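You operate a simulated robot arm through the tools that you are given. There is no shell and no other tool.

Carry out the task below with a simulated robot arm. There is one attempt and no reset: what you move stays moved.

TASK
Pin the orange block to the dark block through its ring.
Fine: unscrew the flat-head pin, slide the block in along the guide, screw the pin shut. Where these are worked on the way, their far stop is far enough and under half their travel is too little: flat-head pin.

It is judged by the outcome, as a careful person would: the job done as asked, and still so three seconds after it is handed in. It fails if anything else is knocked over, pushed out of place, dropped, spilled or broken.

THE ROBOT
A 7-joint arm with a two-finger parallel gripper, fixed in place. Base frame: the origin is at the foot of the arm, x ahead of it, y to its left, z up; the work surface is at about z = 580. Readings come in mm, rad, newtons and seconds.
Its first joint turns from -2.897 to 2.897 rad. Payload 4.4 kg.
The tool frame sits at the grasp point between the pads (the TCP): z along the fingers, y along the line on which they close. The tips reach 23 mm beyond it. Largest opening 94 mm; finger width 38, thickness 10; the body of the gripper, 54 by 96 mm, starts 39 mm behind the TCP.
Orientation is told as [roll, pitch, yaw] about the base's x, y, z axes, in that order, counted from this pose: with the fingers straight down and closing along the base's y, the tool's x points along the base's -x, its y along +y and its z along -z.

THE INTERFACE
- The arm moves only by the tool move_arm. Its argument "targets" is a list that holds one entry, the list of rows, each a list of 7 numbers: the shift along the tool's x, y, z in units of 50 mm (1.0 is 50 mm), then the turn, a rotation vector about the tool's x, y, z in units of 8 degrees (1.0 is 8 degrees), then the opening, from 0 (shut) to 1 (fully open). In form: [[[dx, dy, dz, wx, wy, wz, hand], ...]]. A call has 1 to 20 rows; each row shifts and turns the commanded pose from where the row before left it, along the tool's axes as they then stand. A call with a number of a shift or a turn outside -1 to 1 is refused whole. Rows are played at 5 a second. More than 50 mm and 0.15 rad between two rows, or a gripper value outside its range, and nothing of the call is played. Where a pose cannot be reached the arm comes as near as it can. A force on the tool above 90 N (or 10 N above the force at the start of the call, whichever is more), or a blocked arm, ends the call early, and 0.2 s more pass. Each finger travels about 72 mm/s and halts on what it meets, pressing with about 33 N; the grip force reading is that of the motor and also rises with nothing between the fingers. The clock runs only during rows and for 0.2 s after the last one: add rows that do not move to give the fingers time. The reply holds the time, the measured pose of the TCP, the force on the tool along the base axes, the opening and the grip force, in the units named above and with some noise, with the torque about the TCP (base axes, N m) and any sound that the robot's microphone picked up.
- Cameras (640 x 400 px; columns grow to the right, rows downward): "scene" is fixed at [220.7, 649.7, 1325]; the picture's right is [-0.58, -0.82, 0.00], its down [-0.60, 0.42, -0.68] and it looks along [0.56, -0.39, -0.73] (base axes); focal length 374 px, centre (320, 200). "wrist" rides on the gripper at [86, 16, -75] in the tool frame; the picture's right is [-0.18, 0.98, 0.00], its down [-0.58, -0.11, -0.81] and it looks along [-0.79, -0.15, 0.59] (tool axes); focal length 243 px, centre (320, 200). There is no depth. A picture from a camera that has moved, and an enlarged one, comes with that camera's place and axes in the base frame and with its lens.
- snapshot(camera): a new picture of that camera. It takes no simulated time.
- close_up(camera, box): a new picture of the part [left, top, right, bottom] of that camera's present view, enlarged. It takes no simulated time.
- close_job(): hands the job in; it is judged then, once.

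Nothing tells you positions but the pictures and the camera data. Unless the task says otherwise, let go and move clear before handing in.

The tools are called after "Emit:" as name(argument=value, ...) on one line, values as JSON. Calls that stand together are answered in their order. move_arm: Moves the arm, as the interface text tells. Its arguments: {"type":"object","properties":{"targets":{"type":"array","items":{"type":"array","items":{"type":"array","items":{"type":"number"}}}}},"required":["targets"]} The other tools are called the same way: snapshot (camera) takes a picture; close_up (camera, box) takes an enlarged picture of a part of a camera's view; close_job () hands the job in.

At the start:

```text
clock: 0.0
tool_pos: [562.4, 235.8, 921.5]
orientation: [0.001, 0.0, 0.0]
force: [-0.7, -0.8, 0.5]
torque: [-0.02, 0.01, -0.03]
grip_width: 93.9
finger_force: 0.0
```

scene: 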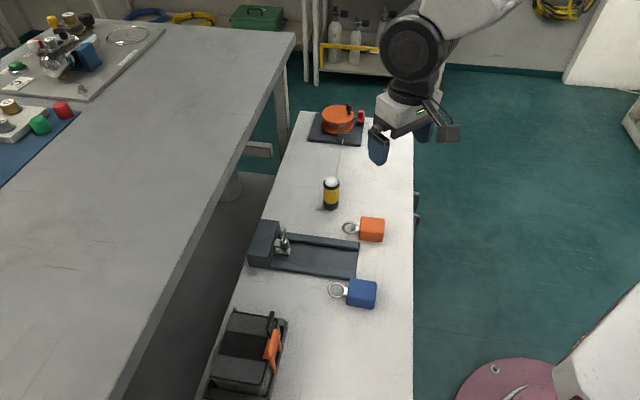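
wrist: 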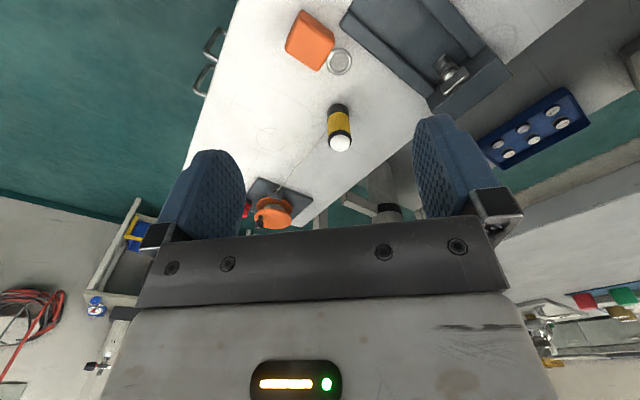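

I see a work table with a dark block (with a pin and a guide), an orange block with a ring, and a blue block with a ring. I'll look closer before moving.

Emit:
close_up(camera="scene", box=[230, 200, 400, 310])

Emit:
close_up(camera="scene", box=[240, 210, 310, 280])

Emit:
close_up(camera="wrist", box=[260, 0, 520, 160])

```text
3.64 times, centred on (315, 255) of scene
camera zoom: at [220.7, 649.7, 1325.0], right [-0.58, -0.82, 0.0], down [-0.6, 0.42, -0.68], along [0.56, -0.39, -0.73], focal length 1362 px, centre (338, 0)
```

zoom: 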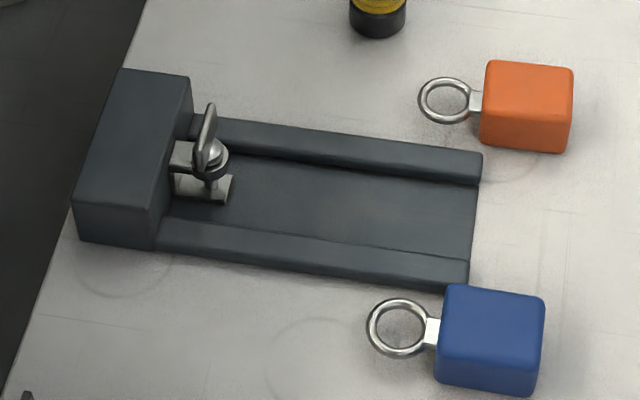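

```text
5.71 times, centred on (275, 245) of scene
camera zoom: at [220.7, 649.7, 1325.0], right [-0.58, -0.82, 0.0], down [-0.6, 0.42, -0.68], along [0.56, -0.39, -0.73], focal length 2140 px, centre (577, -57)
```

zoom: 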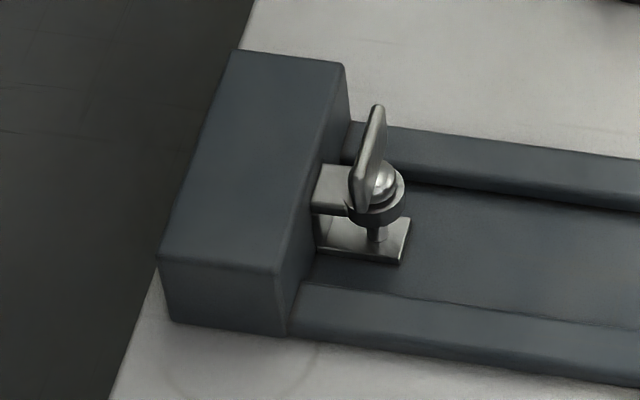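

```text
2.46 times, centred on (390, 80) of wrist
camera zoom: at [476.7, 253.7, 995.2], right [0.18, 0.98, 0.0], down [0.58, -0.11, 0.81], along [0.79, -0.15, -0.59], focal length 597 px, centre (148, 495)
```

zoom: 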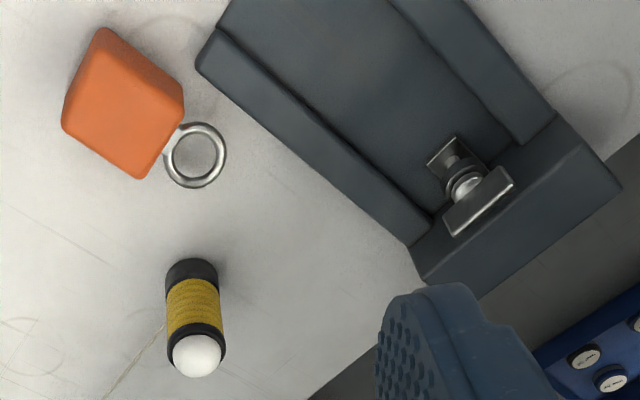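

The dark fixture sits near (715, 430), with its guide running toward the base. The pin stands vertically in front of it, and the orange block is near (630, 230). I'll move the wrist camera to look at the fixture and pin from closer.

Emit:
move_arm(targets=[[[0.07, 0.63, 0.5, 0, 0, 0, 1], [0.07, 0.63, 0.5, 0, 0, 0, 1], [0.07, 0.63, 0.5, 0, 0, 0, 1], [0.07, 0.63, 0.5, 0, 0, 0, 1], [0.07, 0.63, 0.5, 0, 0, 0, 1], [0.07, 0.63, 0.5, 0, 0, 0, 1]]])

Emit:
snapshot(camera="wrist")

Emit:
snapshot(camera="scene")

```text
clock: 1.4
tool_pos: [543.6, 424.3, 773.0]
orientation: [0.0, 0.001, 0.0]
force: [0.4, 0.7, 0.1]
torque: [-0.01, 0.0, 0.02]
grip_width: 94.1
finger_force: 0.2
```

```text
taken
camera wrist: at [456.5, 442.4, 846.3], right [0.18, 0.98, 0.0], down [0.58, -0.11, 0.81], along [0.79, -0.15, -0.59], focal length 243 px, centre (320, 200)
```

wrist: 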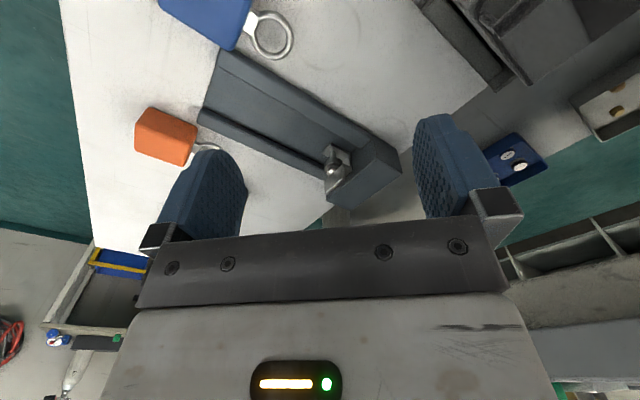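

```text
taken
```

scene: 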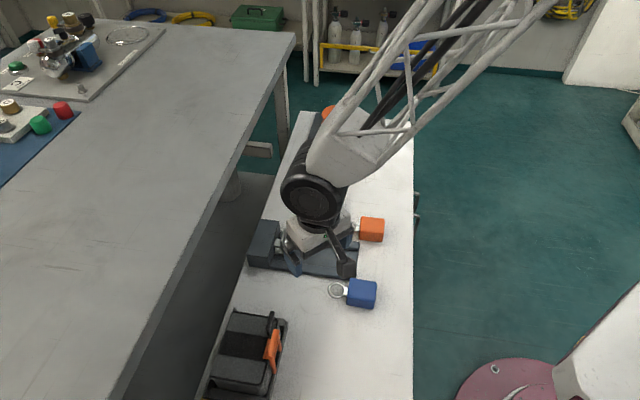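

The fixture is in view between the fingers. I'll zoom in on the pin and clevis.

Emit:
close_up(camera="wrist", box=[300, 120, 412, 210])

Emit:
close_up(camera="wrist", box=[130, 0, 410, 210])

```text
4.44 times, centred on (356, 165) of wrist
camera zoom: at [456.5, 442.4, 846.3], right [0.18, 0.98, 0.0], down [0.58, -0.11, 0.81], along [0.79, -0.15, -0.59], focal length 1078 px, centre (160, 356)
```

zoom: 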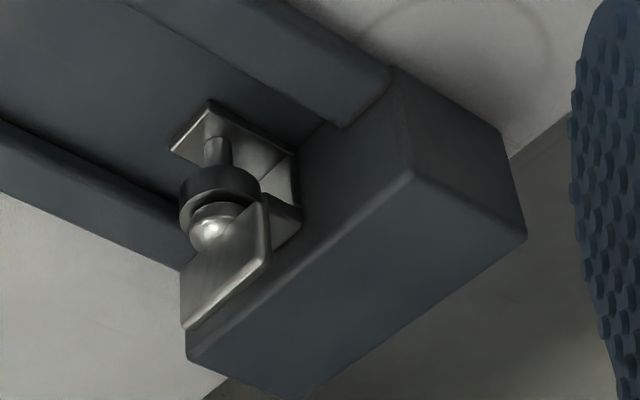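

```text
1.90 times, centred on (270, 105) of wrist
camera zoom: at [456.5, 442.4, 846.3], right [0.18, 0.98, 0.0], down [0.58, -0.11, 0.81], along [0.79, -0.15, -0.59], focal length 462 px, centre (415, 381)
```

zoom: 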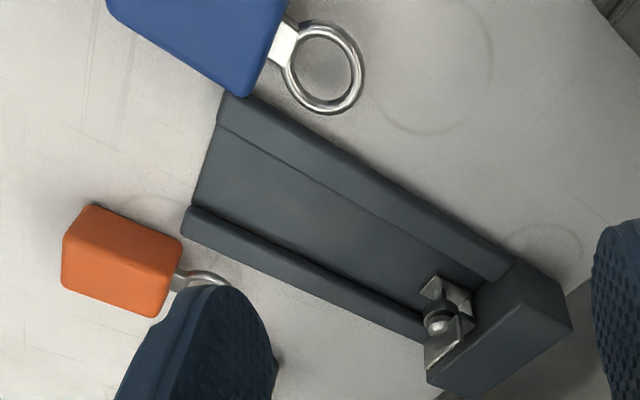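

The pin head is an upright flat plate with its top at about z 648, centred near (699, 417). It lies across the guide, and the pin axis is about 22 mm in front of the block. I'll hover over it with the tool yawed −45° to check alignment end-on.

Emit:
move_arm(targets=[[[-0.78, -0.04, 0.16, 0, 0, 0, 1], [-0.78, -0.04, 0.16, 0, 0, 0, 1], [-0.78, -0.03, 0.16, 0, 0, 0, 1], [-0.78, -0.03, 0.16, 0, 0, 0, 1], [0, 0, 0, 0, 0, 0.9375, 1], [0, 0, 0, 0, 0, 0.9375, 1], [0, 0, 0, 0, 0, 0.9375, 1], [0, 0, 0, 0, 0, 0.9375, 1], [0, 0, 0, 0, 0, 0.9375, 1], [0, 0, 0, 0, 0, 0.9375, 1], [0, 0, 0, 0, 0, 0, 1]]])

Emit:
snapshot(camera="wrist")

Emit:
close_up(camera="wrist", box=[260, 30, 420, 150])

```text
clock: 3.8
tool_pos: [698.4, 418.6, 740.2]
orientation: [0.0, -0.001, -0.787]
force: [0.2, 0.5, 0.0]
torque: [-0.01, 0.01, -0.03]
grip_width: 93.9
finger_force: 0.0
```

```text
taken
camera wrist: at [648.9, 492.2, 813.5], right [0.83, 0.56, 0.0], down [0.33, -0.49, 0.81], along [0.45, -0.67, -0.59], focal length 243 px, centre (320, 200)
```

wrist: 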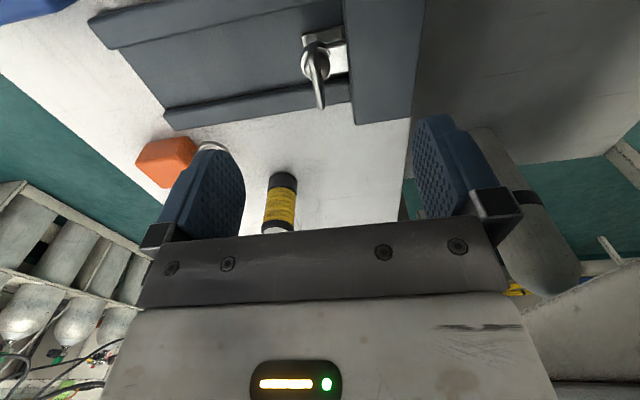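

```text
3.33 times, centred on (340, 90) of wrist
camera zoom: at [648.9, 492.2, 813.5], right [0.83, 0.56, 0.0], down [0.33, -0.49, 0.81], along [0.45, -0.67, -0.59], focal length 809 px, centre (253, 567)
```

zoom: 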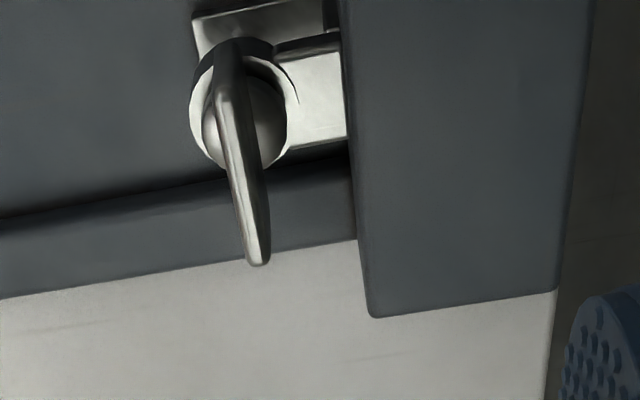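

The plate head's centre is (697, 418), top z ≈ 648, thin along the guide direction, and block top z ≈ 627. I'll narrow the fingers, descend so the tips stay above the block top, and check before gripping.

Emit:
move_arm(targets=[[[0, -0.03, 0, 0, 0, 0, 0.3], [0, 0, 0, 0, 0, 0, 0.3], [0, 0, 0, 0, 0, 0, 0.3], [0, 0, 0.4, 0, 0, 0, 0.3], [0, 0, 0.4, 0, 0, 0, 0.3], [0, 0, 0.4, 0, 0, 0, 0.3], [0, 0, 0.3, 0, 0, 0, 0.3], [0, 0, 0.2, 0, 0, 0, 0.3], [0, 0, 0, 0, 0, 0, 0.3]]])

Emit:
snapshot(camera="wrist")

Emit:
close_up(camera="scene", box=[230, 190, 330, 280])

```text
clock: 5.8
tool_pos: [695.9, 416.9, 655.3]
orientation: [0.001, 0.0, -0.786]
force: [0.4, 1.0, 0.1]
torque: [0.01, -0.01, -0.02]
grip_width: 28.4
finger_force: 0.1
```

```text
taken
camera wrist: at [646.9, 491.4, 728.5], right [0.83, 0.56, 0.0], down [0.33, -0.49, 0.81], along [0.46, -0.67, -0.59], focal length 243 px, centre (320, 200)
```

wrist: 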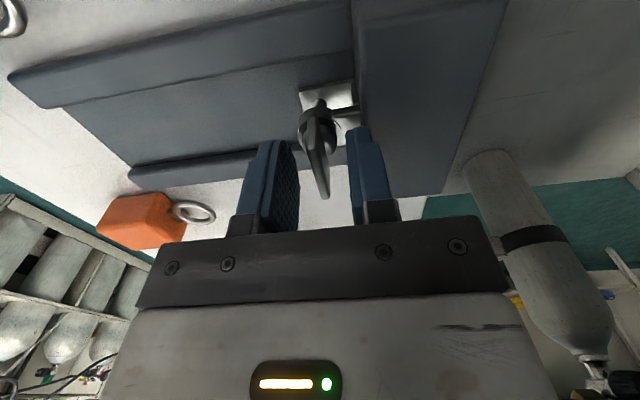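

```text
4.44 times, centred on (280, 235) of scene
camera zoom: at [220.7, 649.7, 1325.0], right [-0.58, -0.82, 0.0], down [-0.6, 0.42, -0.68], along [0.56, -0.39, -0.73], focal length 1664 px, centre (498, 44)
```

zoom: 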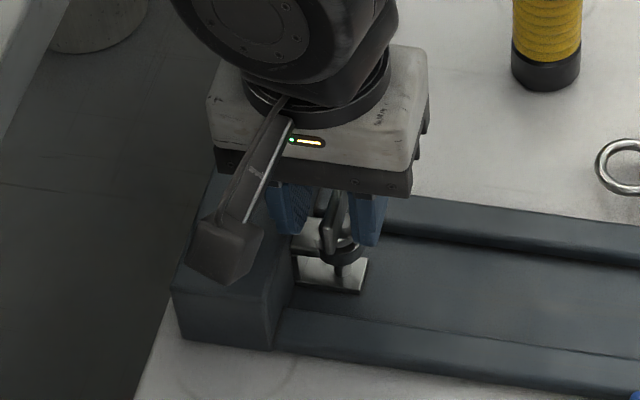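

Emit:
close_up(camera="wrist", box=[240, 60, 420, 220])

Emit:
close_up(camera="scene", box=[285, 225, 325, 260])

```text
2.50 times, centred on (330, 140) of wrist
camera zoom: at [646.9, 491.4, 728.5], right [0.83, 0.56, 0.0], down [0.33, -0.49, 0.81], along [0.46, -0.67, -0.59], focal length 606 px, centre (295, 350)
```

zoom: 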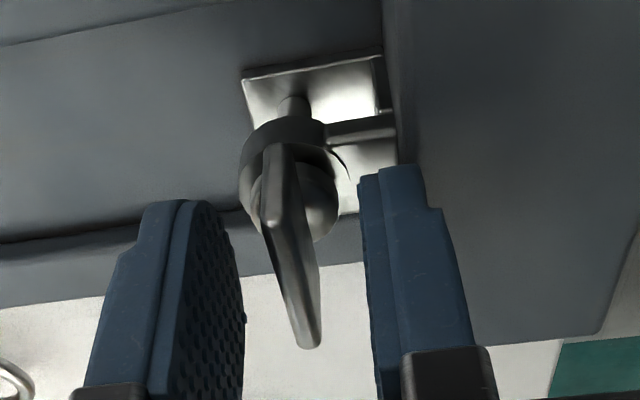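

```text
11.43 times, centred on (305, 242) of scene
camera zoom: at [220.7, 649.7, 1325.0], right [-0.58, -0.82, 0.0], down [-0.6, 0.42, -0.68], along [0.56, -0.39, -0.73], focal length 4279 px, centre (491, -286)
```

zoom: 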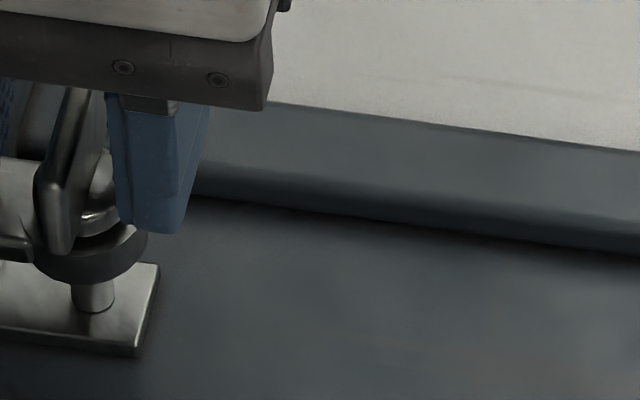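

The plate head sits between the fingers. I'll close to grip it.

Emit:
move_arm(targets=[[[0, 0, 0, 0, 0, 0, 0], [0, 0, 0, 0, 0, 0, 0], [0, 0, 0, 0, 0, 0, 0], [0, 0, 0, 0, 0, 0, 0]]])

Emit:
close_up(camera="wrist", box=[240, 60, 420, 220])

```text
clock: 6.8
tool_pos: [695.6, 418.2, 655.7]
orientation: [-0.001, -0.001, -0.785]
force: [-9.8, -10.5, 3.4]
torque: [-0.12, 0.02, -0.06]
grip_width: 5.7
finger_force: 44.6
```

```text
2.50 times, centred on (330, 140) of wrist
camera zoom: at [646.5, 491.1, 728.3], right [0.83, 0.56, 0.0], down [0.33, -0.49, 0.81], along [0.46, -0.67, -0.59], focal length 606 px, centre (295, 350)
```

zoom: 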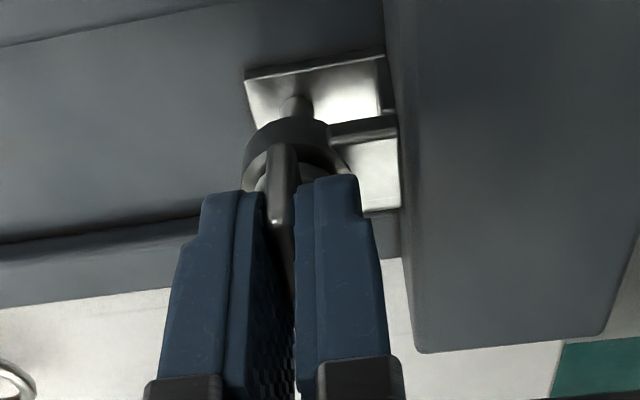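

The grip holds on a plate about 5.7 mm thick, with some side force. I'll nudge along the closing axis to relieve it before turning.

Emit:
move_arm(targets=[[[0, -0.02, 0, 0, 0, 0, 0], [0, 0, 0, 0, 0, 0, 0]]])

```text
clock: 7.4
tool_pos: [695.5, 417.3, 655.1]
orientation: [0.0, 0.0, -0.786]
force: [-0.5, 7.1, -6.5]
torque: [0.18, 0.16, 0.03]
grip_width: 5.6
finger_force: 44.5
```

Force is small now. I'll start unscrewing counter-clockwise a little and see how it responds.

Emit:
move_arm(targets=[[[0, 0, 0, 0, 0, -0.5, 0], [0, 0, 0, 0, 0, -0.5, 0], [0, 0, 0, 0, 0, -0.5, 0], [0, 0, 0, 0, 0, -0.5, 0]]])

Emit:
close_up(camera="wrist", box=[240, 60, 420, 220])

```text
clock: 8.4
tool_pos: [695.1, 415.6, 656.1]
orientation: [0.0, 0.0, -0.504]
force: [-25.0, 11.3, 10.7]
torque: [0.14, 0.31, -0.01]
grip_width: 5.7
finger_force: 44.9
```

```text
2.50 times, centred on (330, 140) of wrist
camera zoom: at [628.2, 473.6, 728.8], right [0.64, 0.77, 0.0], down [0.46, -0.38, 0.81], along [0.62, -0.51, -0.59], focal length 606 px, centre (295, 350)
```

zoom: 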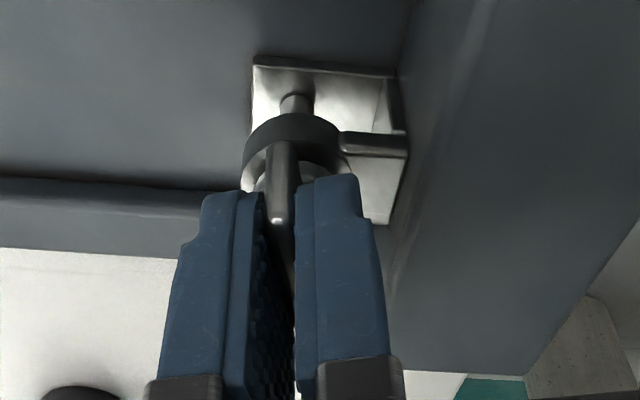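

The pin turns with the grip. I'll relieve the lateral force with small shifts as I continue.

Emit:
move_arm(targets=[[[0.024, 0, -0.01, 0, 0, 0, 0], [0, 0, 0, 0, 0, 0, 0]]])

```text
clock: 9.0
tool_pos: [695.0, 416.6, 656.4]
orientation: [0.0, 0.0, -0.505]
force: [-1.3, -11.4, 1.4]
torque: [-0.02, 0.13, -0.04]
grip_width: 5.5
finger_force: 44.9
```

Emit:
move_arm(targets=[[[0, 0, 0, 0, 0, -0.5, 0], [0, 0, 0, 0, 0, -0.5, 0], [0, 0, 0, 0, 0, -0.5, 0], [0, 0, 0, 0, 0, -0.5, 0], [0, 0, 0, 0, 0, 0, 0]]])

```text
clock: 10.2
tool_pos: [695.5, 415.1, 654.6]
orientation: [-0.001, 0.0, -0.229]
force: [6.4, -68.5, 19.6]
torque: [-0.67, -0.14, -0.26]
grip_width: 5.7
finger_force: 45.0
```

Side force has built up, so I'll look before going on.

Emit:
snapshot(camera="wrist")

Emit:
close_up(camera="wrist", box=[240, 60, 420, 220])

Emit:
close_up(camera="scene", box=[240, 200, 330, 270])

```text
taken
camera wrist: at [614.5, 452.5, 728.6], right [0.4, 0.92, 0.0], down [0.54, -0.24, 0.81], along [0.74, -0.32, -0.59], focal length 243 px, centre (320, 200)
```

wrist: 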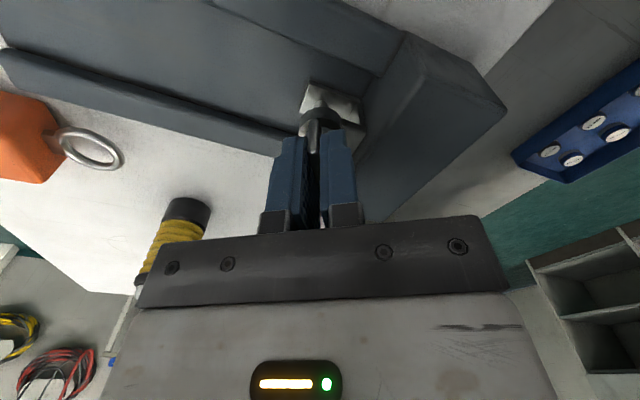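

```text
2.50 times, centred on (330, 140) of wrist
camera zoom: at [614.5, 452.5, 728.6], right [0.4, 0.92, 0.0], down [0.54, -0.24, 0.81], along [0.74, -0.32, -0.59], focal length 606 px, centre (295, 350)
```

zoom: 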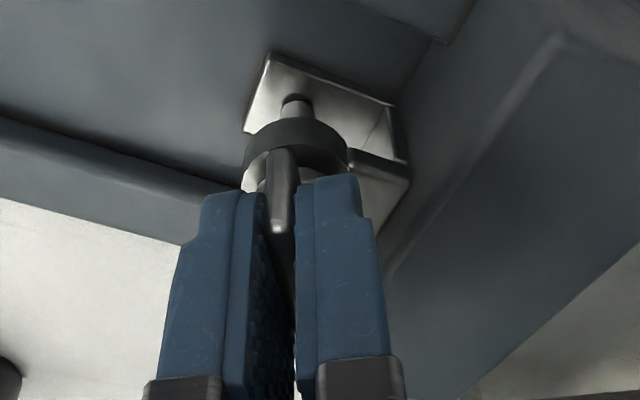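

```text
5.71 times, centred on (285, 235) of scene
camera zoom: at [220.7, 649.7, 1325.0], right [-0.58, -0.82, 0.0], down [-0.6, 0.42, -0.68], along [0.56, -0.39, -0.73], focal length 2140 px, centre (520, 0)
```

zoom: 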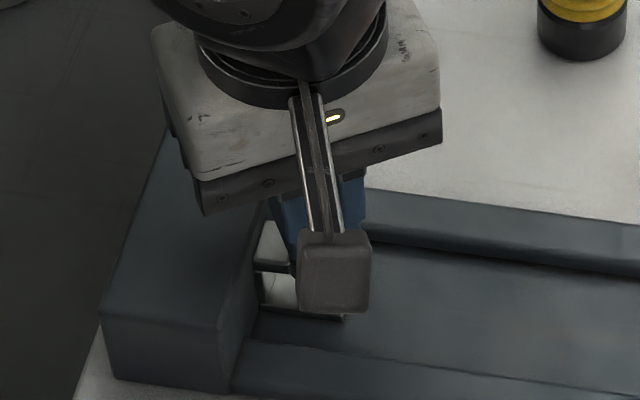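

The pin follows and the axis stays centred in the view, so the side force is a 1–2 mm command offset. I'll relieve it by shifting with the force.

Emit:
move_arm(targets=[[[-0.01, -0.036, -0.012, 0, 0, 0, 0], [0, 0, 0, 0, 0, 0, 0]]])

```text
clock: 10.8
tool_pos: [694.6, 415.3, 654.2]
orientation: [-0.001, 0.001, -0.227]
force: [4.4, -34.2, 3.0]
torque: [-0.25, 0.22, -0.14]
grip_width: 5.8
finger_force: 44.6
```

Emit:
move_arm(targets=[[[-0.008, -0.036, 0, 0, 0, 0, 0], [0, 0, 0, 0, 0, 0, 0]]])

```text
clock: 11.4
tool_pos: [693.4, 415.8, 657.1]
orientation: [0.002, -0.002, -0.225]
force: [-6.2, 22.2, -4.8]
torque: [0.22, 0.35, 0.03]
grip_width: 5.7
finger_force: 44.8
```

Emit:
move_arm(targets=[[[0, 0, 0, 0, 0, -0.5, 0], [0, 0, -0.005, 0, 0, -0.5, 0], [0, 0, 0, 0, 0, -0.5, 0], [0, 0, -0.005, 0, 0, -0.5, 0], [0, 0, 0, 0, 0, 0, 0]]])

```text
clock: 12.6
tool_pos: [693.5, 414.2, 656.8]
orientation: [0.0, -0.001, 0.052]
force: [-14.4, 69.0, -3.1]
torque: [0.59, 0.38, 0.22]
grip_width: 5.2
finger_force: 45.0
```

Emit:
move_arm(targets=[[[0, 0, 0, 0, 0, 0, 0]]])

Emit:
close_up(camera="wrist", box=[240, 60, 420, 220])

```text
clock: 13.0
tool_pos: [694.6, 414.9, 656.7]
orientation: [0.0, -0.003, 0.054]
force: [-15.0, 80.2, -3.0]
torque: [0.78, 0.12, 0.26]
grip_width: 5.5
finger_force: 44.6
```

```text
2.50 times, centred on (330, 140) of wrist
camera zoom: at [607.5, 427.5, 730.2], right [0.13, 0.99, 0.0], down [0.59, -0.08, 0.81], along [0.8, -0.11, -0.59], focal length 606 px, centre (295, 350)
```

zoom: 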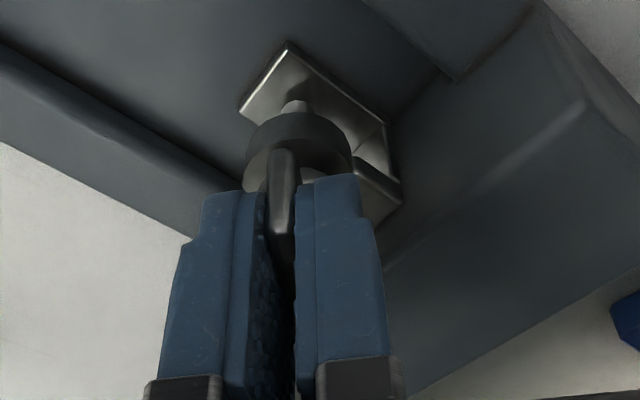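

Emit:
move_arm(targets=[[[0, 0.04, 0, 0, 0, 0, 0], [0, 0, 0, 0, 0, 0, 0], [0, 0, 0, 0, 0, 0, 0]]])

```text
clock: 13.8
tool_pos: [694.4, 414.4, 657.3]
orientation: [0.0, 0.001, 0.054]
force: [-5.8, 37.8, 1.7]
torque: [0.34, -0.01, 0.12]
grip_width: 5.6
finger_force: 45.4
```

Emit:
move_arm(targets=[[[0, 0.032, 0, 0, 0, 0, 0], [0, 0, 0, 0, 0, 0, 0], [0, 0, 0, 0, 0, 0, 0]]])

```text
clock: 14.6
tool_pos: [694.2, 415.3, 656.5]
orientation: [-0.003, 0.004, 0.049]
force: [-3.1, -16.5, 9.0]
torque: [-0.17, 0.18, -0.08]
grip_width: 6.0
finger_force: 45.4
```

Emit:
move_arm(targets=[[[0, -0.008, 0, 0, 0, -0.5, 0], [0, 0, -0.005, 0, 0, -0.5, 0], [0, 0, 0, 0, 0, -0.5, 0], [0, 0, -0.005, 0, 0, -0.5, 0], [0, 0, 0, 0, 0, 0, 0]]])

```text
clock: 15.8
tool_pos: [695.2, 414.2, 657.1]
orientation: [-0.001, 0.002, 0.332]
force: [8.3, -86.4, 20.8]
torque: [-0.9, 0.02, -0.34]
grip_width: 5.7
finger_force: 45.3
```

Each time I turn, friction lets go and the true offset shows: the axis is at about (694.8, 414.5). I'll re-centre there and keep turning.

Emit:
move_arm(targets=[[[0.006, -0.03, -0.005, 0, 0, 0, 0], [0, 0, 0, 0, 0, -0.5, 0], [0, 0, 0, 0, 0, -0.5, 0], [0, 0, 0, 0, 0, 0, 0]]])

```text
clock: 16.8
tool_pos: [695.0, 415.1, 657.8]
orientation: [0.0, 0.0, 0.472]
force: [17.3, -83.3, 13.1]
torque: [-0.75, -0.42, -0.21]
grip_width: 5.7
finger_force: 45.1
```

Side force is still there, so I'll open the fingers. The screw will stay where it is, and I can re-measure the head position.

Emit:
move_arm(targets=[[[0, 0, 0, 0, 0, 0, 0.25], [0, 0, 0, 0, 0, 0, 0.25], [0, 0, 0, 0, 0, 0, 0.25]]])

Emit:
close_up(camera="wrist", box=[240, 60, 420, 220])

Emit:
snapshot(camera="wrist")

```text
clock: 17.6
tool_pos: [694.9, 415.7, 657.5]
orientation: [0.0, 0.0, 0.471]
force: [0.0, -0.4, 0.5]
torque: [0.01, -0.03, 0.02]
grip_width: 23.6
finger_force: 0.0
```

```text
2.50 times, centred on (330, 140) of wrist
camera zoom: at [611.0, 391.8, 730.4], right [-0.28, 0.96, 0.0], down [0.57, 0.17, 0.81], along [0.77, 0.23, -0.59], focal length 606 px, centre (295, 350)
```

zoom: 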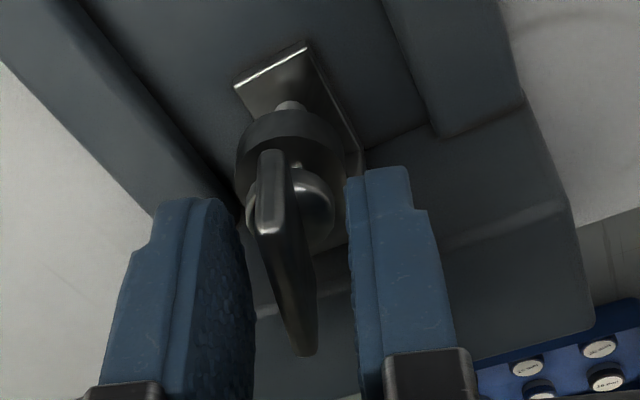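

```text
taken
camera wrist: at [611.0, 391.8, 730.4], right [-0.28, 0.96, 0.0], down [0.57, 0.17, 0.81], along [0.77, 0.23, -0.59], focal length 243 px, centre (320, 200)
```

wrist: 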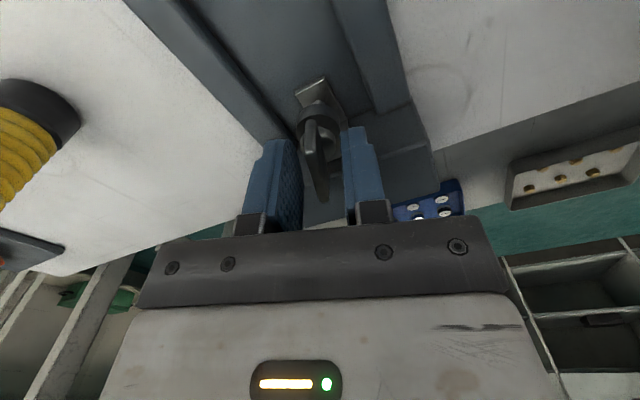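

I'll lift clear and look at the pin's new state with the scene camera.

Emit:
move_arm(targets=[[[0, 0, -0.8, 0, 0, 0, 0.3], [0, 0, -0.8, 0, 0, 0, 0.3], [0, 0, -0.8, 0, 0, 0, 0.3], [0, -0.5, -0.8, 0, 0, 0, 0.3], [0.8, -0.5, 0, 0, 0, 0, 0.3], [0.8, 0, 0, 0, 0, 0, 0.3], [0.8, 0, 0, 0, 0, 0, 0.3]]])

Emit:
close_up(camera="scene", box=[240, 210, 310, 280])

Emit:
close_up(camera="wrist", box=[240, 50, 420, 210])

```text
clock: 19.2
tool_pos: [609.7, 313.6, 816.9]
orientation: [0.0, 0.001, 0.471]
force: [-0.8, 0.1, -0.1]
torque: [0.0, 0.01, -0.02]
grip_width: 28.1
finger_force: 0.1
```

```text
5.71 times, centred on (275, 245) of scene
camera zoom: at [220.7, 649.7, 1325.0], right [-0.58, -0.82, 0.0], down [-0.6, 0.42, -0.68], along [0.56, -0.39, -0.73], focal length 2140 px, centre (577, -57)
```

zoom: 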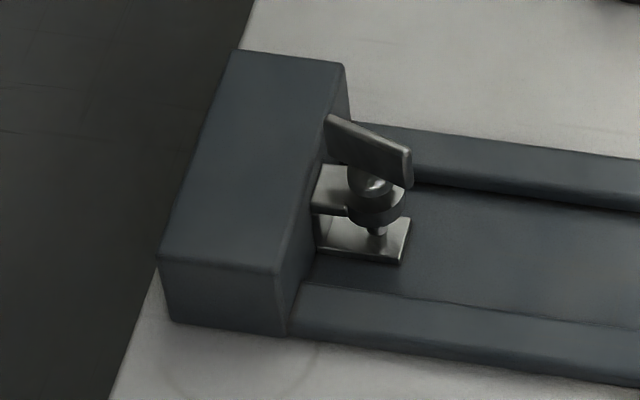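

```text
2.50 times, centred on (330, 130) of wrist
camera zoom: at [526.1, 290.3, 889.2], right [-0.28, 0.96, 0.0], down [0.57, 0.17, 0.81], along [0.77, 0.23, -0.59], focal length 606 px, centre (295, 375)
```

zoom: 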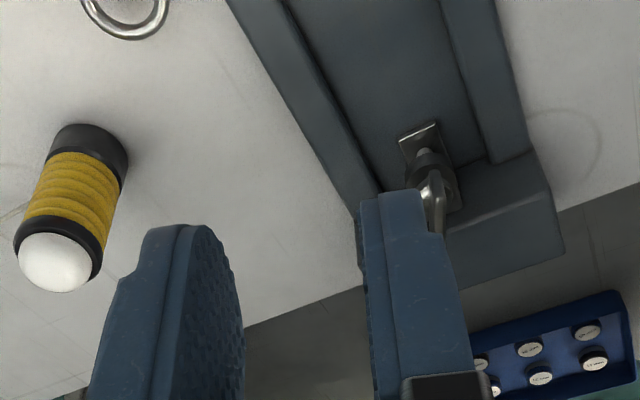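

Emit:
close_up(camera="scene", box=[270, 220, 290, 240])

Emit:
close_up(camera="wrist", box=[345, 90, 425, 150])

```text
16.00 times, centred on (280, 230) of scene
camera zoom: at [220.7, 649.7, 1325.0], right [-0.58, -0.82, 0.0], down [-0.6, 0.42, -0.68], along [0.56, -0.39, -0.73], focal length 5991 px, centre (960, -280)
```

zoom: 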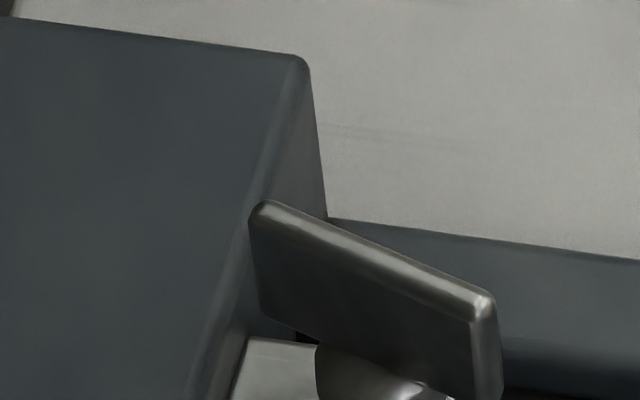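

```text
6.67 times, centred on (385, 120) of wrist
camera zoom: at [526.1, 290.3, 889.2], right [-0.28, 0.96, 0.0], down [0.57, 0.17, 0.81], along [0.77, 0.23, -0.59], focal length 1618 px, centre (-113, 733)
```

zoom: 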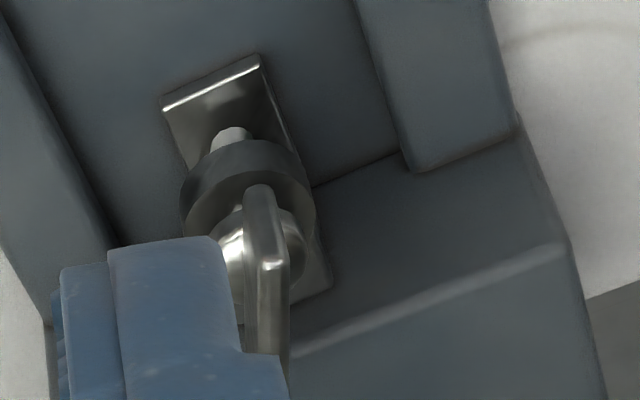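

The pin turned about 72° and rose about 4–5 mm, and the forces fit an axis at (698.2, 414.4), 3.5 mm off my tool centre. I'll go back centred on that axis and regrip.

Emit:
move_arm(targets=[[[-0.8, 0, 0, 0, 0, 0, 0.3], [-0.8, 0, 0, 0, 0, 0, 0.3], [-0.8606, 0.4646, 0, 0, 0, 0, 0.3], [0, 0.5, 0.8, 0, 0, 0, 0.3], [0, 0, 0.8, 0, 0, 0, 0.3], [0, 0, 0.8, 0, 0, 0, 0.3], [0, 0, 0.5, 0, 0, 0, 0.3], [0, 0, 0.317, 0, 0, 0, 0.3], [0, 0, 0, 0, 0, 0, 0.3]]])

Emit:
close_up(camera="wrist", box=[240, 60, 420, 220])

```text
clock: 21.2
tool_pos: [698.2, 415.7, 656.6]
orientation: [0.001, 0.0, 0.472]
force: [0.4, 0.1, -0.6]
torque: [-0.04, 0.01, -0.01]
grip_width: 28.0
finger_force: 0.1
```

```text
2.50 times, centred on (330, 140) of wrist
camera zoom: at [614.3, 390.5, 729.3], right [-0.28, 0.96, 0.0], down [0.57, 0.17, 0.81], along [0.77, 0.23, -0.59], focal length 606 px, centre (295, 350)
```

zoom: 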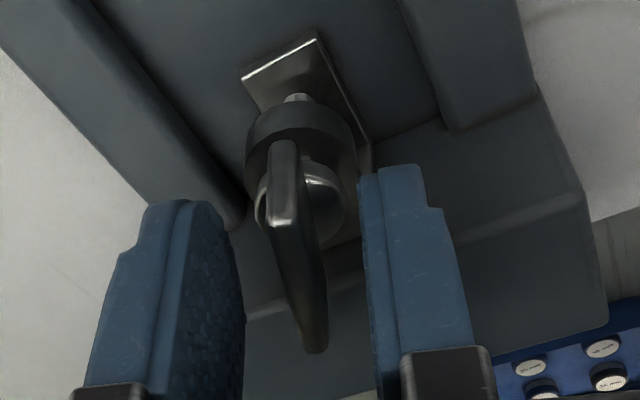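

Emit:
move_arm(targets=[[[0, 0, 0, 0, 0, 0, 0], [0, 0, 0, 0, 0, 0, 0], [0, 0, 0, 0, 0, 0, 0]]])

```text
clock: 22.0
tool_pos: [697.1, 416.8, 656.6]
orientation: [-0.001, 0.0, 0.471]
force: [-16.7, 32.0, -1.7]
torque: [0.24, 0.16, 0.01]
grip_width: 5.7
finger_force: 45.4
```

Emit:
move_arm(targets=[[[0, 0.016, 0, 0, 0, 0, 0], [0, 0, -0.006, 0, 0, -0.5, 0], [0, 0, -0.006, 0, 0, -0.5, 0], [0, 0, -0.006, 0, 0, -0.5, 0], [0, 0, -0.006, 0, 0, -0.5, 0], [0, 0, 0, 0, 0, 0, 0]]])

```text
clock: 23.4
tool_pos: [698.8, 415.3, 657.6]
orientation: [0.001, 0.001, 0.752]
force: [-37.9, 21.2, 5.3]
torque: [0.26, 0.27, -0.02]
grip_width: 5.9
finger_force: 44.8
```

The forces are moderate now. I'll keep unscrewing with a small re-centring.

Emit:
move_arm(targets=[[[0.003, 0.016, 0, 0, 0, 0, 0], [0, 0, -0.007, 0, 0, -0.6, 0], [0, 0, -0.007, 0, 0, -0.6, 0], [0, 0, -0.007, 0, 0, -0.6, 0], [0, 0, -0.007, 0, 0, -0.6, 0], [0, 0, 0, 0, 0, 0, 0]]])

```text
clock: 24.8
tool_pos: [698.2, 414.5, 659.3]
orientation: [0.0, 0.001, 1.086]
force: [-8.9, -20.5, -6.9]
torque: [0.25, -0.18, -0.02]
grip_width: 5.9
finger_force: 44.8
```

Emit:
move_arm(targets=[[[0.01, 0, 0, 0, 0, -0.5, 0], [0, 0, -0.008, 0, 0, -0.8, 0], [0, 0, -0.008, 0, 0, -0.8, 0], [0, 0, -0.008, 0, 0, -0.8, 0], [0, 0, -0.008, 0, 0, -0.8, 0], [0, 0, 0, 0, 0, 0, 0]]])

Emit:
close_up(camera="wrist", box=[240, 60, 420, 220])

```text
clock: 26.2
tool_pos: [697.9, 415.9, 660.5]
orientation: [0.001, 0.0, 1.603]
force: [-4.0, -20.5, -7.8]
torque: [-0.02, 0.01, 0.01]
grip_width: 5.7
finger_force: 45.1
```

```text
2.50 times, centred on (330, 140) of wrist
camera zoom: at [684.8, 329.6, 733.8], right [-0.99, 0.15, 0.0], down [0.09, 0.58, 0.81], along [0.12, 0.8, -0.59], focal length 606 px, centre (295, 350)
```

zoom: 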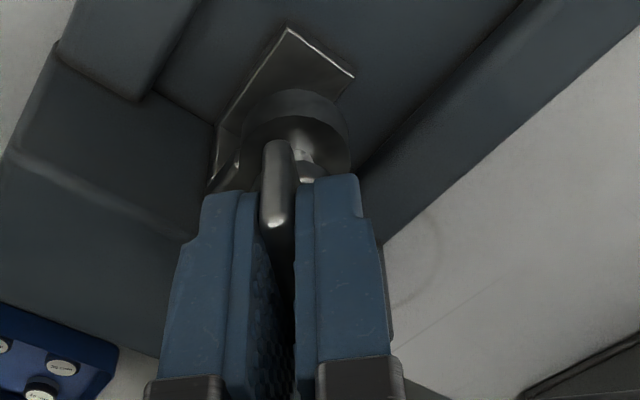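

Emit:
move_arm(targets=[[[0.01, 0, 0, 0, 0, -0.5, 0], [0, 0, -0.007, 0, 0, -0.8, 0], [0, 0, -0.007, 0, 0, -0.8, 0], [0, 0, -0.007, 0, 0, -0.8, 0], [0, 0, -0.007, 0, 0, -0.8, 0], [0, 0, 0, 0, 0, 0, 0]]])

```text
clock: 27.6
tool_pos: [698.1, 414.9, 662.7]
orientation: [-0.003, 0.001, 2.122]
force: [1.3, 18.6, -15.9]
torque: [0.47, 0.24, 0.05]
grip_width: 5.5
finger_force: 45.1
```

Emit:
move_arm(targets=[[[0, 0, 0, 0, 0, -0.8, 0], [0, 0, -0.005, 0, 0, -0.8, 0], [0, 0, -0.005, 0, 0, -0.8, 0], [0, 0, -0.005, 0, 0, -0.8, 0], [0, 0, 0, 0, 0, 0, 0]]])

Emit:
close_up(camera="scene", box=[240, 200, 320, 270])

Emit:
close_up(camera="wrist", box=[240, 60, 420, 220])

```text
clock: 28.8
tool_pos: [697.5, 414.5, 662.0]
orientation: [-0.002, 0.001, 2.568]
force: [-7.7, 10.3, 13.2]
torque: [0.26, 0.4, -0.04]
grip_width: 5.7
finger_force: 44.7
```

```text
5.71 times, centred on (280, 235) of scene
camera zoom: at [220.7, 649.7, 1325.0], right [-0.58, -0.82, 0.0], down [-0.6, 0.42, -0.68], along [0.56, -0.39, -0.73], focal length 2140 px, centre (549, 0)
```

zoom: 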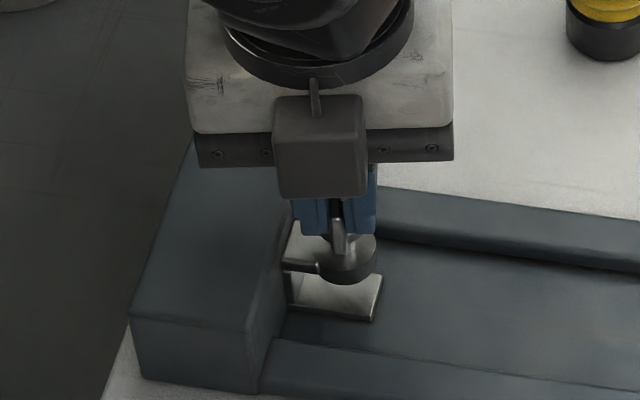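

```text
2.50 times, centred on (330, 140) of wrist
camera zoom: at [761.6, 355.8, 736.3], right [-0.69, -0.72, 0.0], down [-0.43, 0.41, 0.81], along [-0.58, 0.56, -0.59], focal length 606 px, centre (295, 350)
```

zoom: 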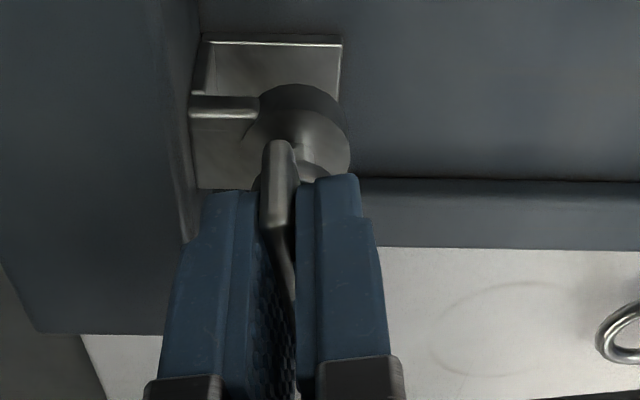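

The shaft is now retracted up into the collar, after about 192° of turning. I'll carry on toward the far stop.

Emit:
move_arm(targets=[[[0, 0, -0.006, 0, 0, -0.8, 0], [0, 0, -0.006, 0, 0, -0.8, 0], [0, 0, -0.006, 0, 0, -0.8, 0], [0, 0, -0.006, 0, 0, -0.8, 0], [0, 0, 0, 0, 0, 0, 0]]])

```text
clock: 30.0
tool_pos: [697.0, 415.4, 665.4]
orientation: [-0.001, 0.002, 3.014]
force: [1.3, 25.6, 10.7]
torque: [0.26, 0.38, -0.05]
grip_width: 5.7
finger_force: 45.3
```

Emit:
move_arm(targets=[[[0, 0, -0.008, 0, 0, -0.8, 0], [0, 0, -0.007, 0, 0, -0.8, 0], [0, 0, -0.007, 0, 0, -0.8, 0], [0, 0, 0, 0, 0, 0, 0]]])

Emit:
close_up(camera="wrist", box=[240, 60, 420, 220])

```text
clock: 31.0
tool_pos: [697.3, 414.5, 666.0]
orientation: [0.0, 0.0, -2.936]
force: [9.4, 18.3, 12.1]
torque: [0.34, -0.95, -0.08]
grip_width: 5.5
finger_force: 44.8
```

```text
2.50 times, centred on (330, 140) of wrist
camera zoom: at [785.8, 418.2, 739.0], right [0.02, -1.0, 0.0], down [-0.59, -0.01, 0.81], along [-0.81, -0.02, -0.59], focal length 606 px, centre (295, 350)
```

zoom: 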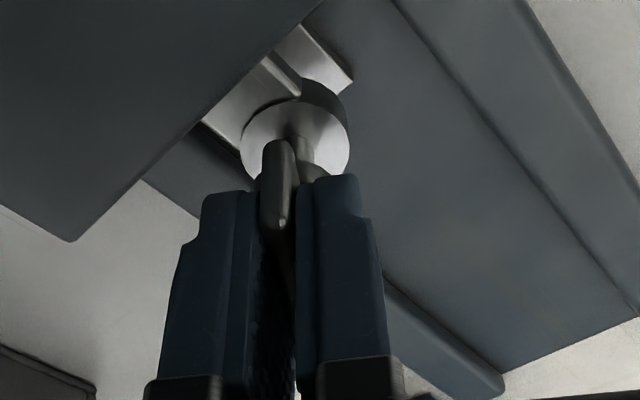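

Emit:
move_arm(targets=[[[0, 0, -0.008, 0, 0, -0.8, 0], [0, 0, -0.007, 0, 0, -0.8, 0], [0, 0, -0.007, 0, 0, -0.8, 0], [0, 0, 0, 0, 0, 0, 0]]])

```text
clock: 32.0
tool_pos: [710.9, 424.5, 687.0]
orientation: [0.008, 0.014, -2.711]
force: [-8.4, -7.6, 37.2]
torque: [-0.54, 0.8, -0.16]
grip_width: 0.2
finger_force: 42.7
out of reach, approached as far as the arm can: row 2, 3
stopped in row 4: the force on the tool passed its limit at 158 N (the readings are from after the stop); the commanded pose is now the measured one
```

The arm reached its wrist limit and pulled off the head. I'll check what state everything is in.

Emit:
snapshot(camera="scene")

Emit:
close_up(camera="scene", box=[240, 200, 320, 270])

Emit:
snapshot(camera="wrist")

```text
taken
```

scene: 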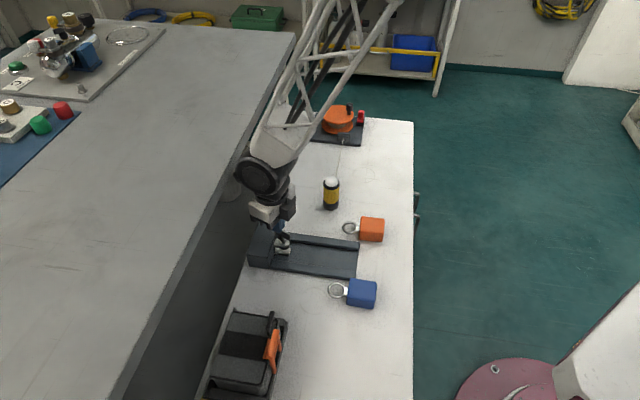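

```text
5.71 times, centred on (280, 235) of scene
camera zoom: at [220.7, 649.7, 1325.0], right [-0.58, -0.82, 0.0], down [-0.6, 0.42, -0.68], along [0.56, -0.39, -0.73], focal length 2140 px, centre (549, 0)
```

zoom: 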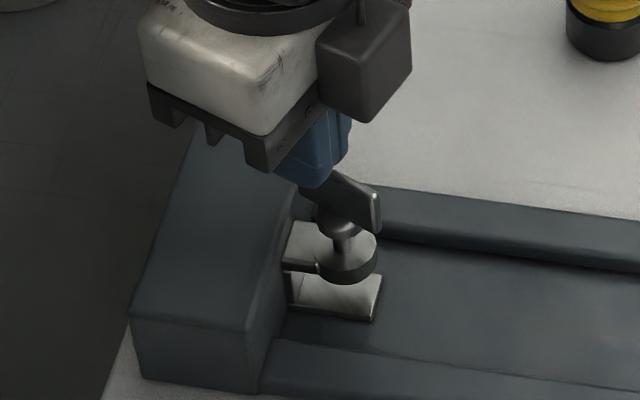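

```text
taken
camera wrist: at [795.0, 447.1, 761.8], right [0.24, -0.97, 0.01], down [-0.59, -0.14, 0.8], along [-0.77, -0.2, -0.6], focal length 243 px, centre (320, 200)
```

wrist: 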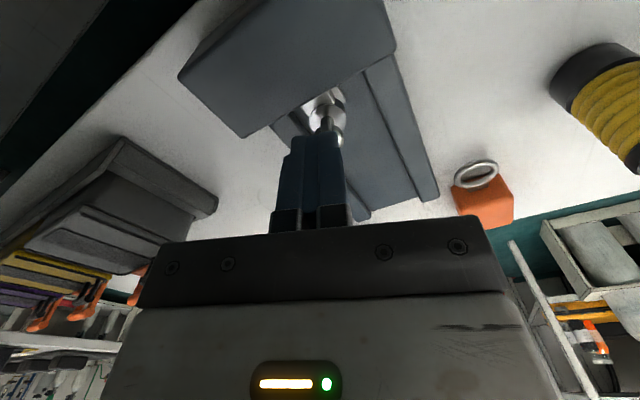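

The fixture hasn't moved and the pin is intact, with its shaft raised well above the collar. I'll lift clear gently.

Emit:
move_arm(targets=[[[0, 0, -0.3, 0, 0, 0, 0], [0, 0, -0.6, 0, 0, 0, 0.3], [0, 0, -0.8, 0, 0, 0, 0.3], [0, 0, -0.5, 0, 0, 0, 0.3]]])

Emit:
snapshot(camera="scene")

Emit:
close_up(camera="scene", box=[240, 200, 320, 270])

```text
clock: 32.8
tool_pos: [691.1, 412.9, 724.4]
orientation: [0.017, -0.042, -2.715]
force: [-16.7, -14.1, -1.1]
torque: [1.23, -1.43, -0.63]
grip_width: 28.2
finger_force: 0.0
stopped in row 3: the force on the tool passed its limit at 355 N (the readings are from after the stop); the commanded pose is now the measured one
```

```text
taken
```

scene: 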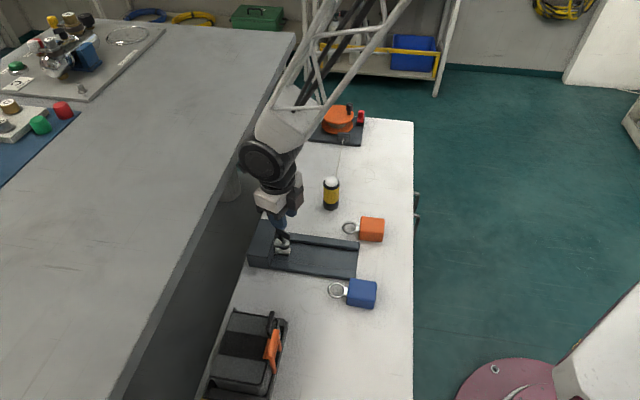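

```text
5.71 times, centred on (280, 235) of scene
camera zoom: at [220.7, 649.7, 1325.0], right [-0.58, -0.82, 0.0], down [-0.6, 0.42, -0.68], along [0.56, -0.39, -0.73], focal length 2140 px, centre (549, 0)
```

zoom: 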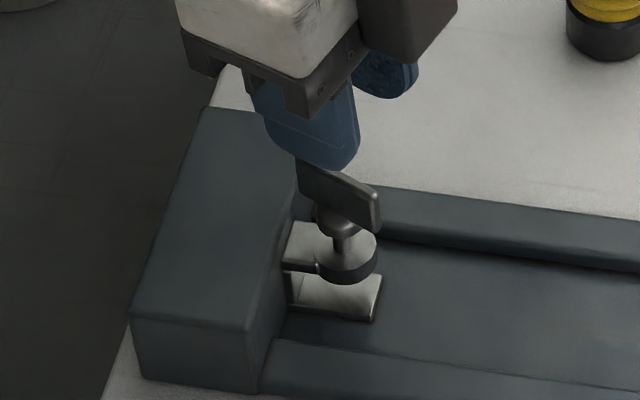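

The pin looks fine. The wrist is against its joint limit, so I'll unwind it clockwise while rising.

Emit:
move_arm(targets=[[[0, 0, -0.1, 0, 0, 0.3, 0.4], [0, 0, -0.2, 0, 0, 0.5, 0.4], [0, 0, -0.3, 0, 0, 0.7, 0.4], [0, 0, -0.3, 0, 0, 0.9, 0.4], [0, 0, -0.3, 0, 0, 0.9, 0.4], [0, 0, 0, 0, 0, 0, 0.4]]])

Emit:
snapshot(camera="scene")

Emit:
close_up(camera="scene", box=[240, 200, 320, 270])

Emit:
snapshot(camera="wrist")

```text
clock: 34.2
tool_pos: [695.6, 416.0, 785.8]
orientation: [0.033, -0.028, 3.107]
force: [-0.3, -0.6, -0.6]
torque: [0.01, 0.01, 0.0]
grip_width: 37.6
finger_force: 0.1
```

```text
taken
```

scene: 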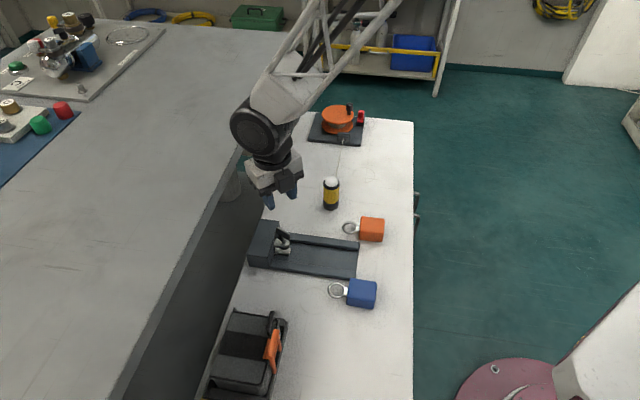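

```text
5.71 times, centred on (280, 235) of scene
camera zoom: at [220.7, 649.7, 1325.0], right [-0.58, -0.82, 0.0], down [-0.6, 0.42, -0.68], along [0.56, -0.39, -0.73], focal length 2140 px, centre (549, 0)
```

zoom: 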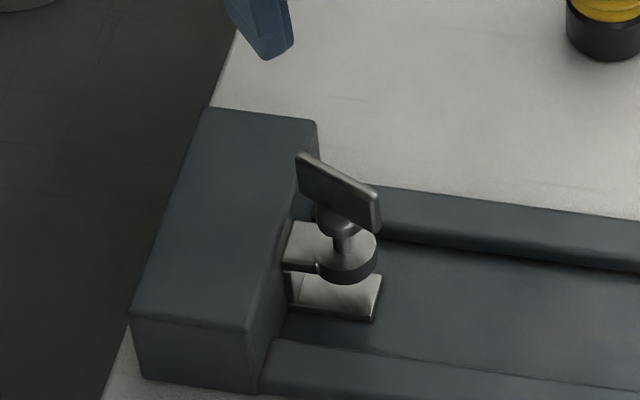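

```text
taken
camera wrist: at [782.8, 400.1, 857.2], right [-0.22, -0.98, 0.04], down [-0.55, 0.15, 0.82], along [-0.8, 0.16, -0.57], focal length 243 px, centre (320, 200)
```

wrist: 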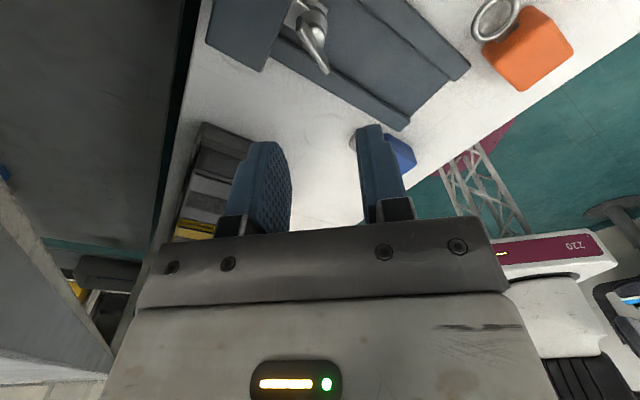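

The pin has risen about 17 mm and its head now points at about 24°. I'll level the tool, then unwind to that yaw for the next grip.

Emit:
move_arm(targets=[[[0, 0, 0, 0.236, 0.2, 0, 0.4], [0, 0, 0, 0, 0, 1, 0.4], [0, 0, 0, 0, 0, 1, 0.4], [0, 0, 0, 0, 0, 1, 0.4], [0, 0, 0, 0, 0, 1, 0.4], [0, 0, 0, 0, 0, 1, 0.4], [0, 0, 0, 0, 0, 1, 0.4], [0, 0, 0, 0, 0, 1, 0.4], [0, 0, 0, 0, 0, 1, 0.4], [0, 0, 0, 0, 0, 1, 0.4], [0, 0, 0, 0, 0, 1, 0.4], [0, 0, 0, 0, 0, 1, 0.4], [0, 0, 0, 0, 0, 1, 0.4], [0, 0, 0, 0, 0, 1, 0.4], [0, 0, 0, 0, 0, 1, 0.4], [0, 0, 0, 0, 0, 1, 0.4], [0, 0, 0, 0, 0, 1, 0.4], [0, 0, 0, 0, 0, 1, 0.4], [0, 0, 0, 0, 0, 1, 0.4], [0, 0, 0, 0, 0, 0.9, 0.4]]])

Emit:
snapshot(camera="wrist")

```text
clock: 38.4
tool_pos: [694.2, 416.4, 786.8]
orientation: [0.003, 0.003, 0.468]
force: [0.0, 0.5, -1.1]
torque: [0.0, 0.0, 0.02]
grip_width: 37.7
finger_force: 0.1
```

```text
taken
camera wrist: at [609.9, 392.1, 859.9], right [-0.28, 0.96, 0.0], down [0.57, 0.16, 0.81], along [0.77, 0.23, -0.59], focal length 243 px, centre (320, 200)
```

wrist: 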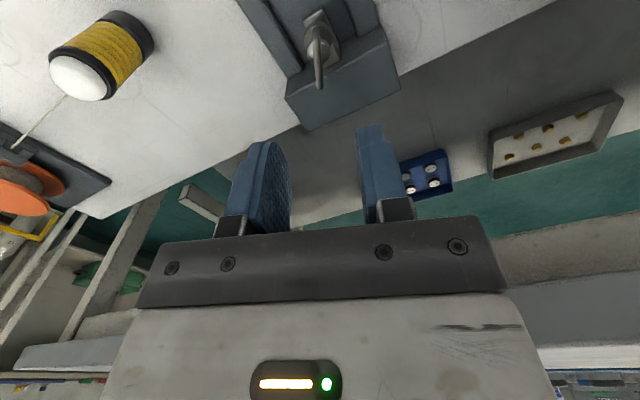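

Emit:
close_up(camera="wrist", box=[270, 0, 370, 100])

```text
4.00 times, centred on (320, 50) of wrist
camera zoom: at [609.9, 392.1, 859.9], right [-0.28, 0.96, 0.0], down [0.57, 0.16, 0.81], along [0.77, 0.23, -0.59], focal length 970 px, centre (320, 800)
```

zoom: 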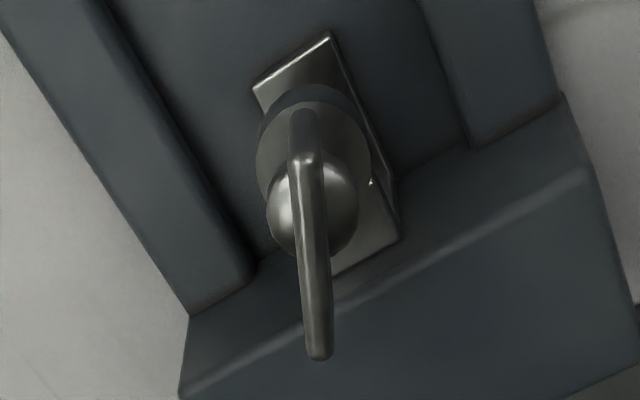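

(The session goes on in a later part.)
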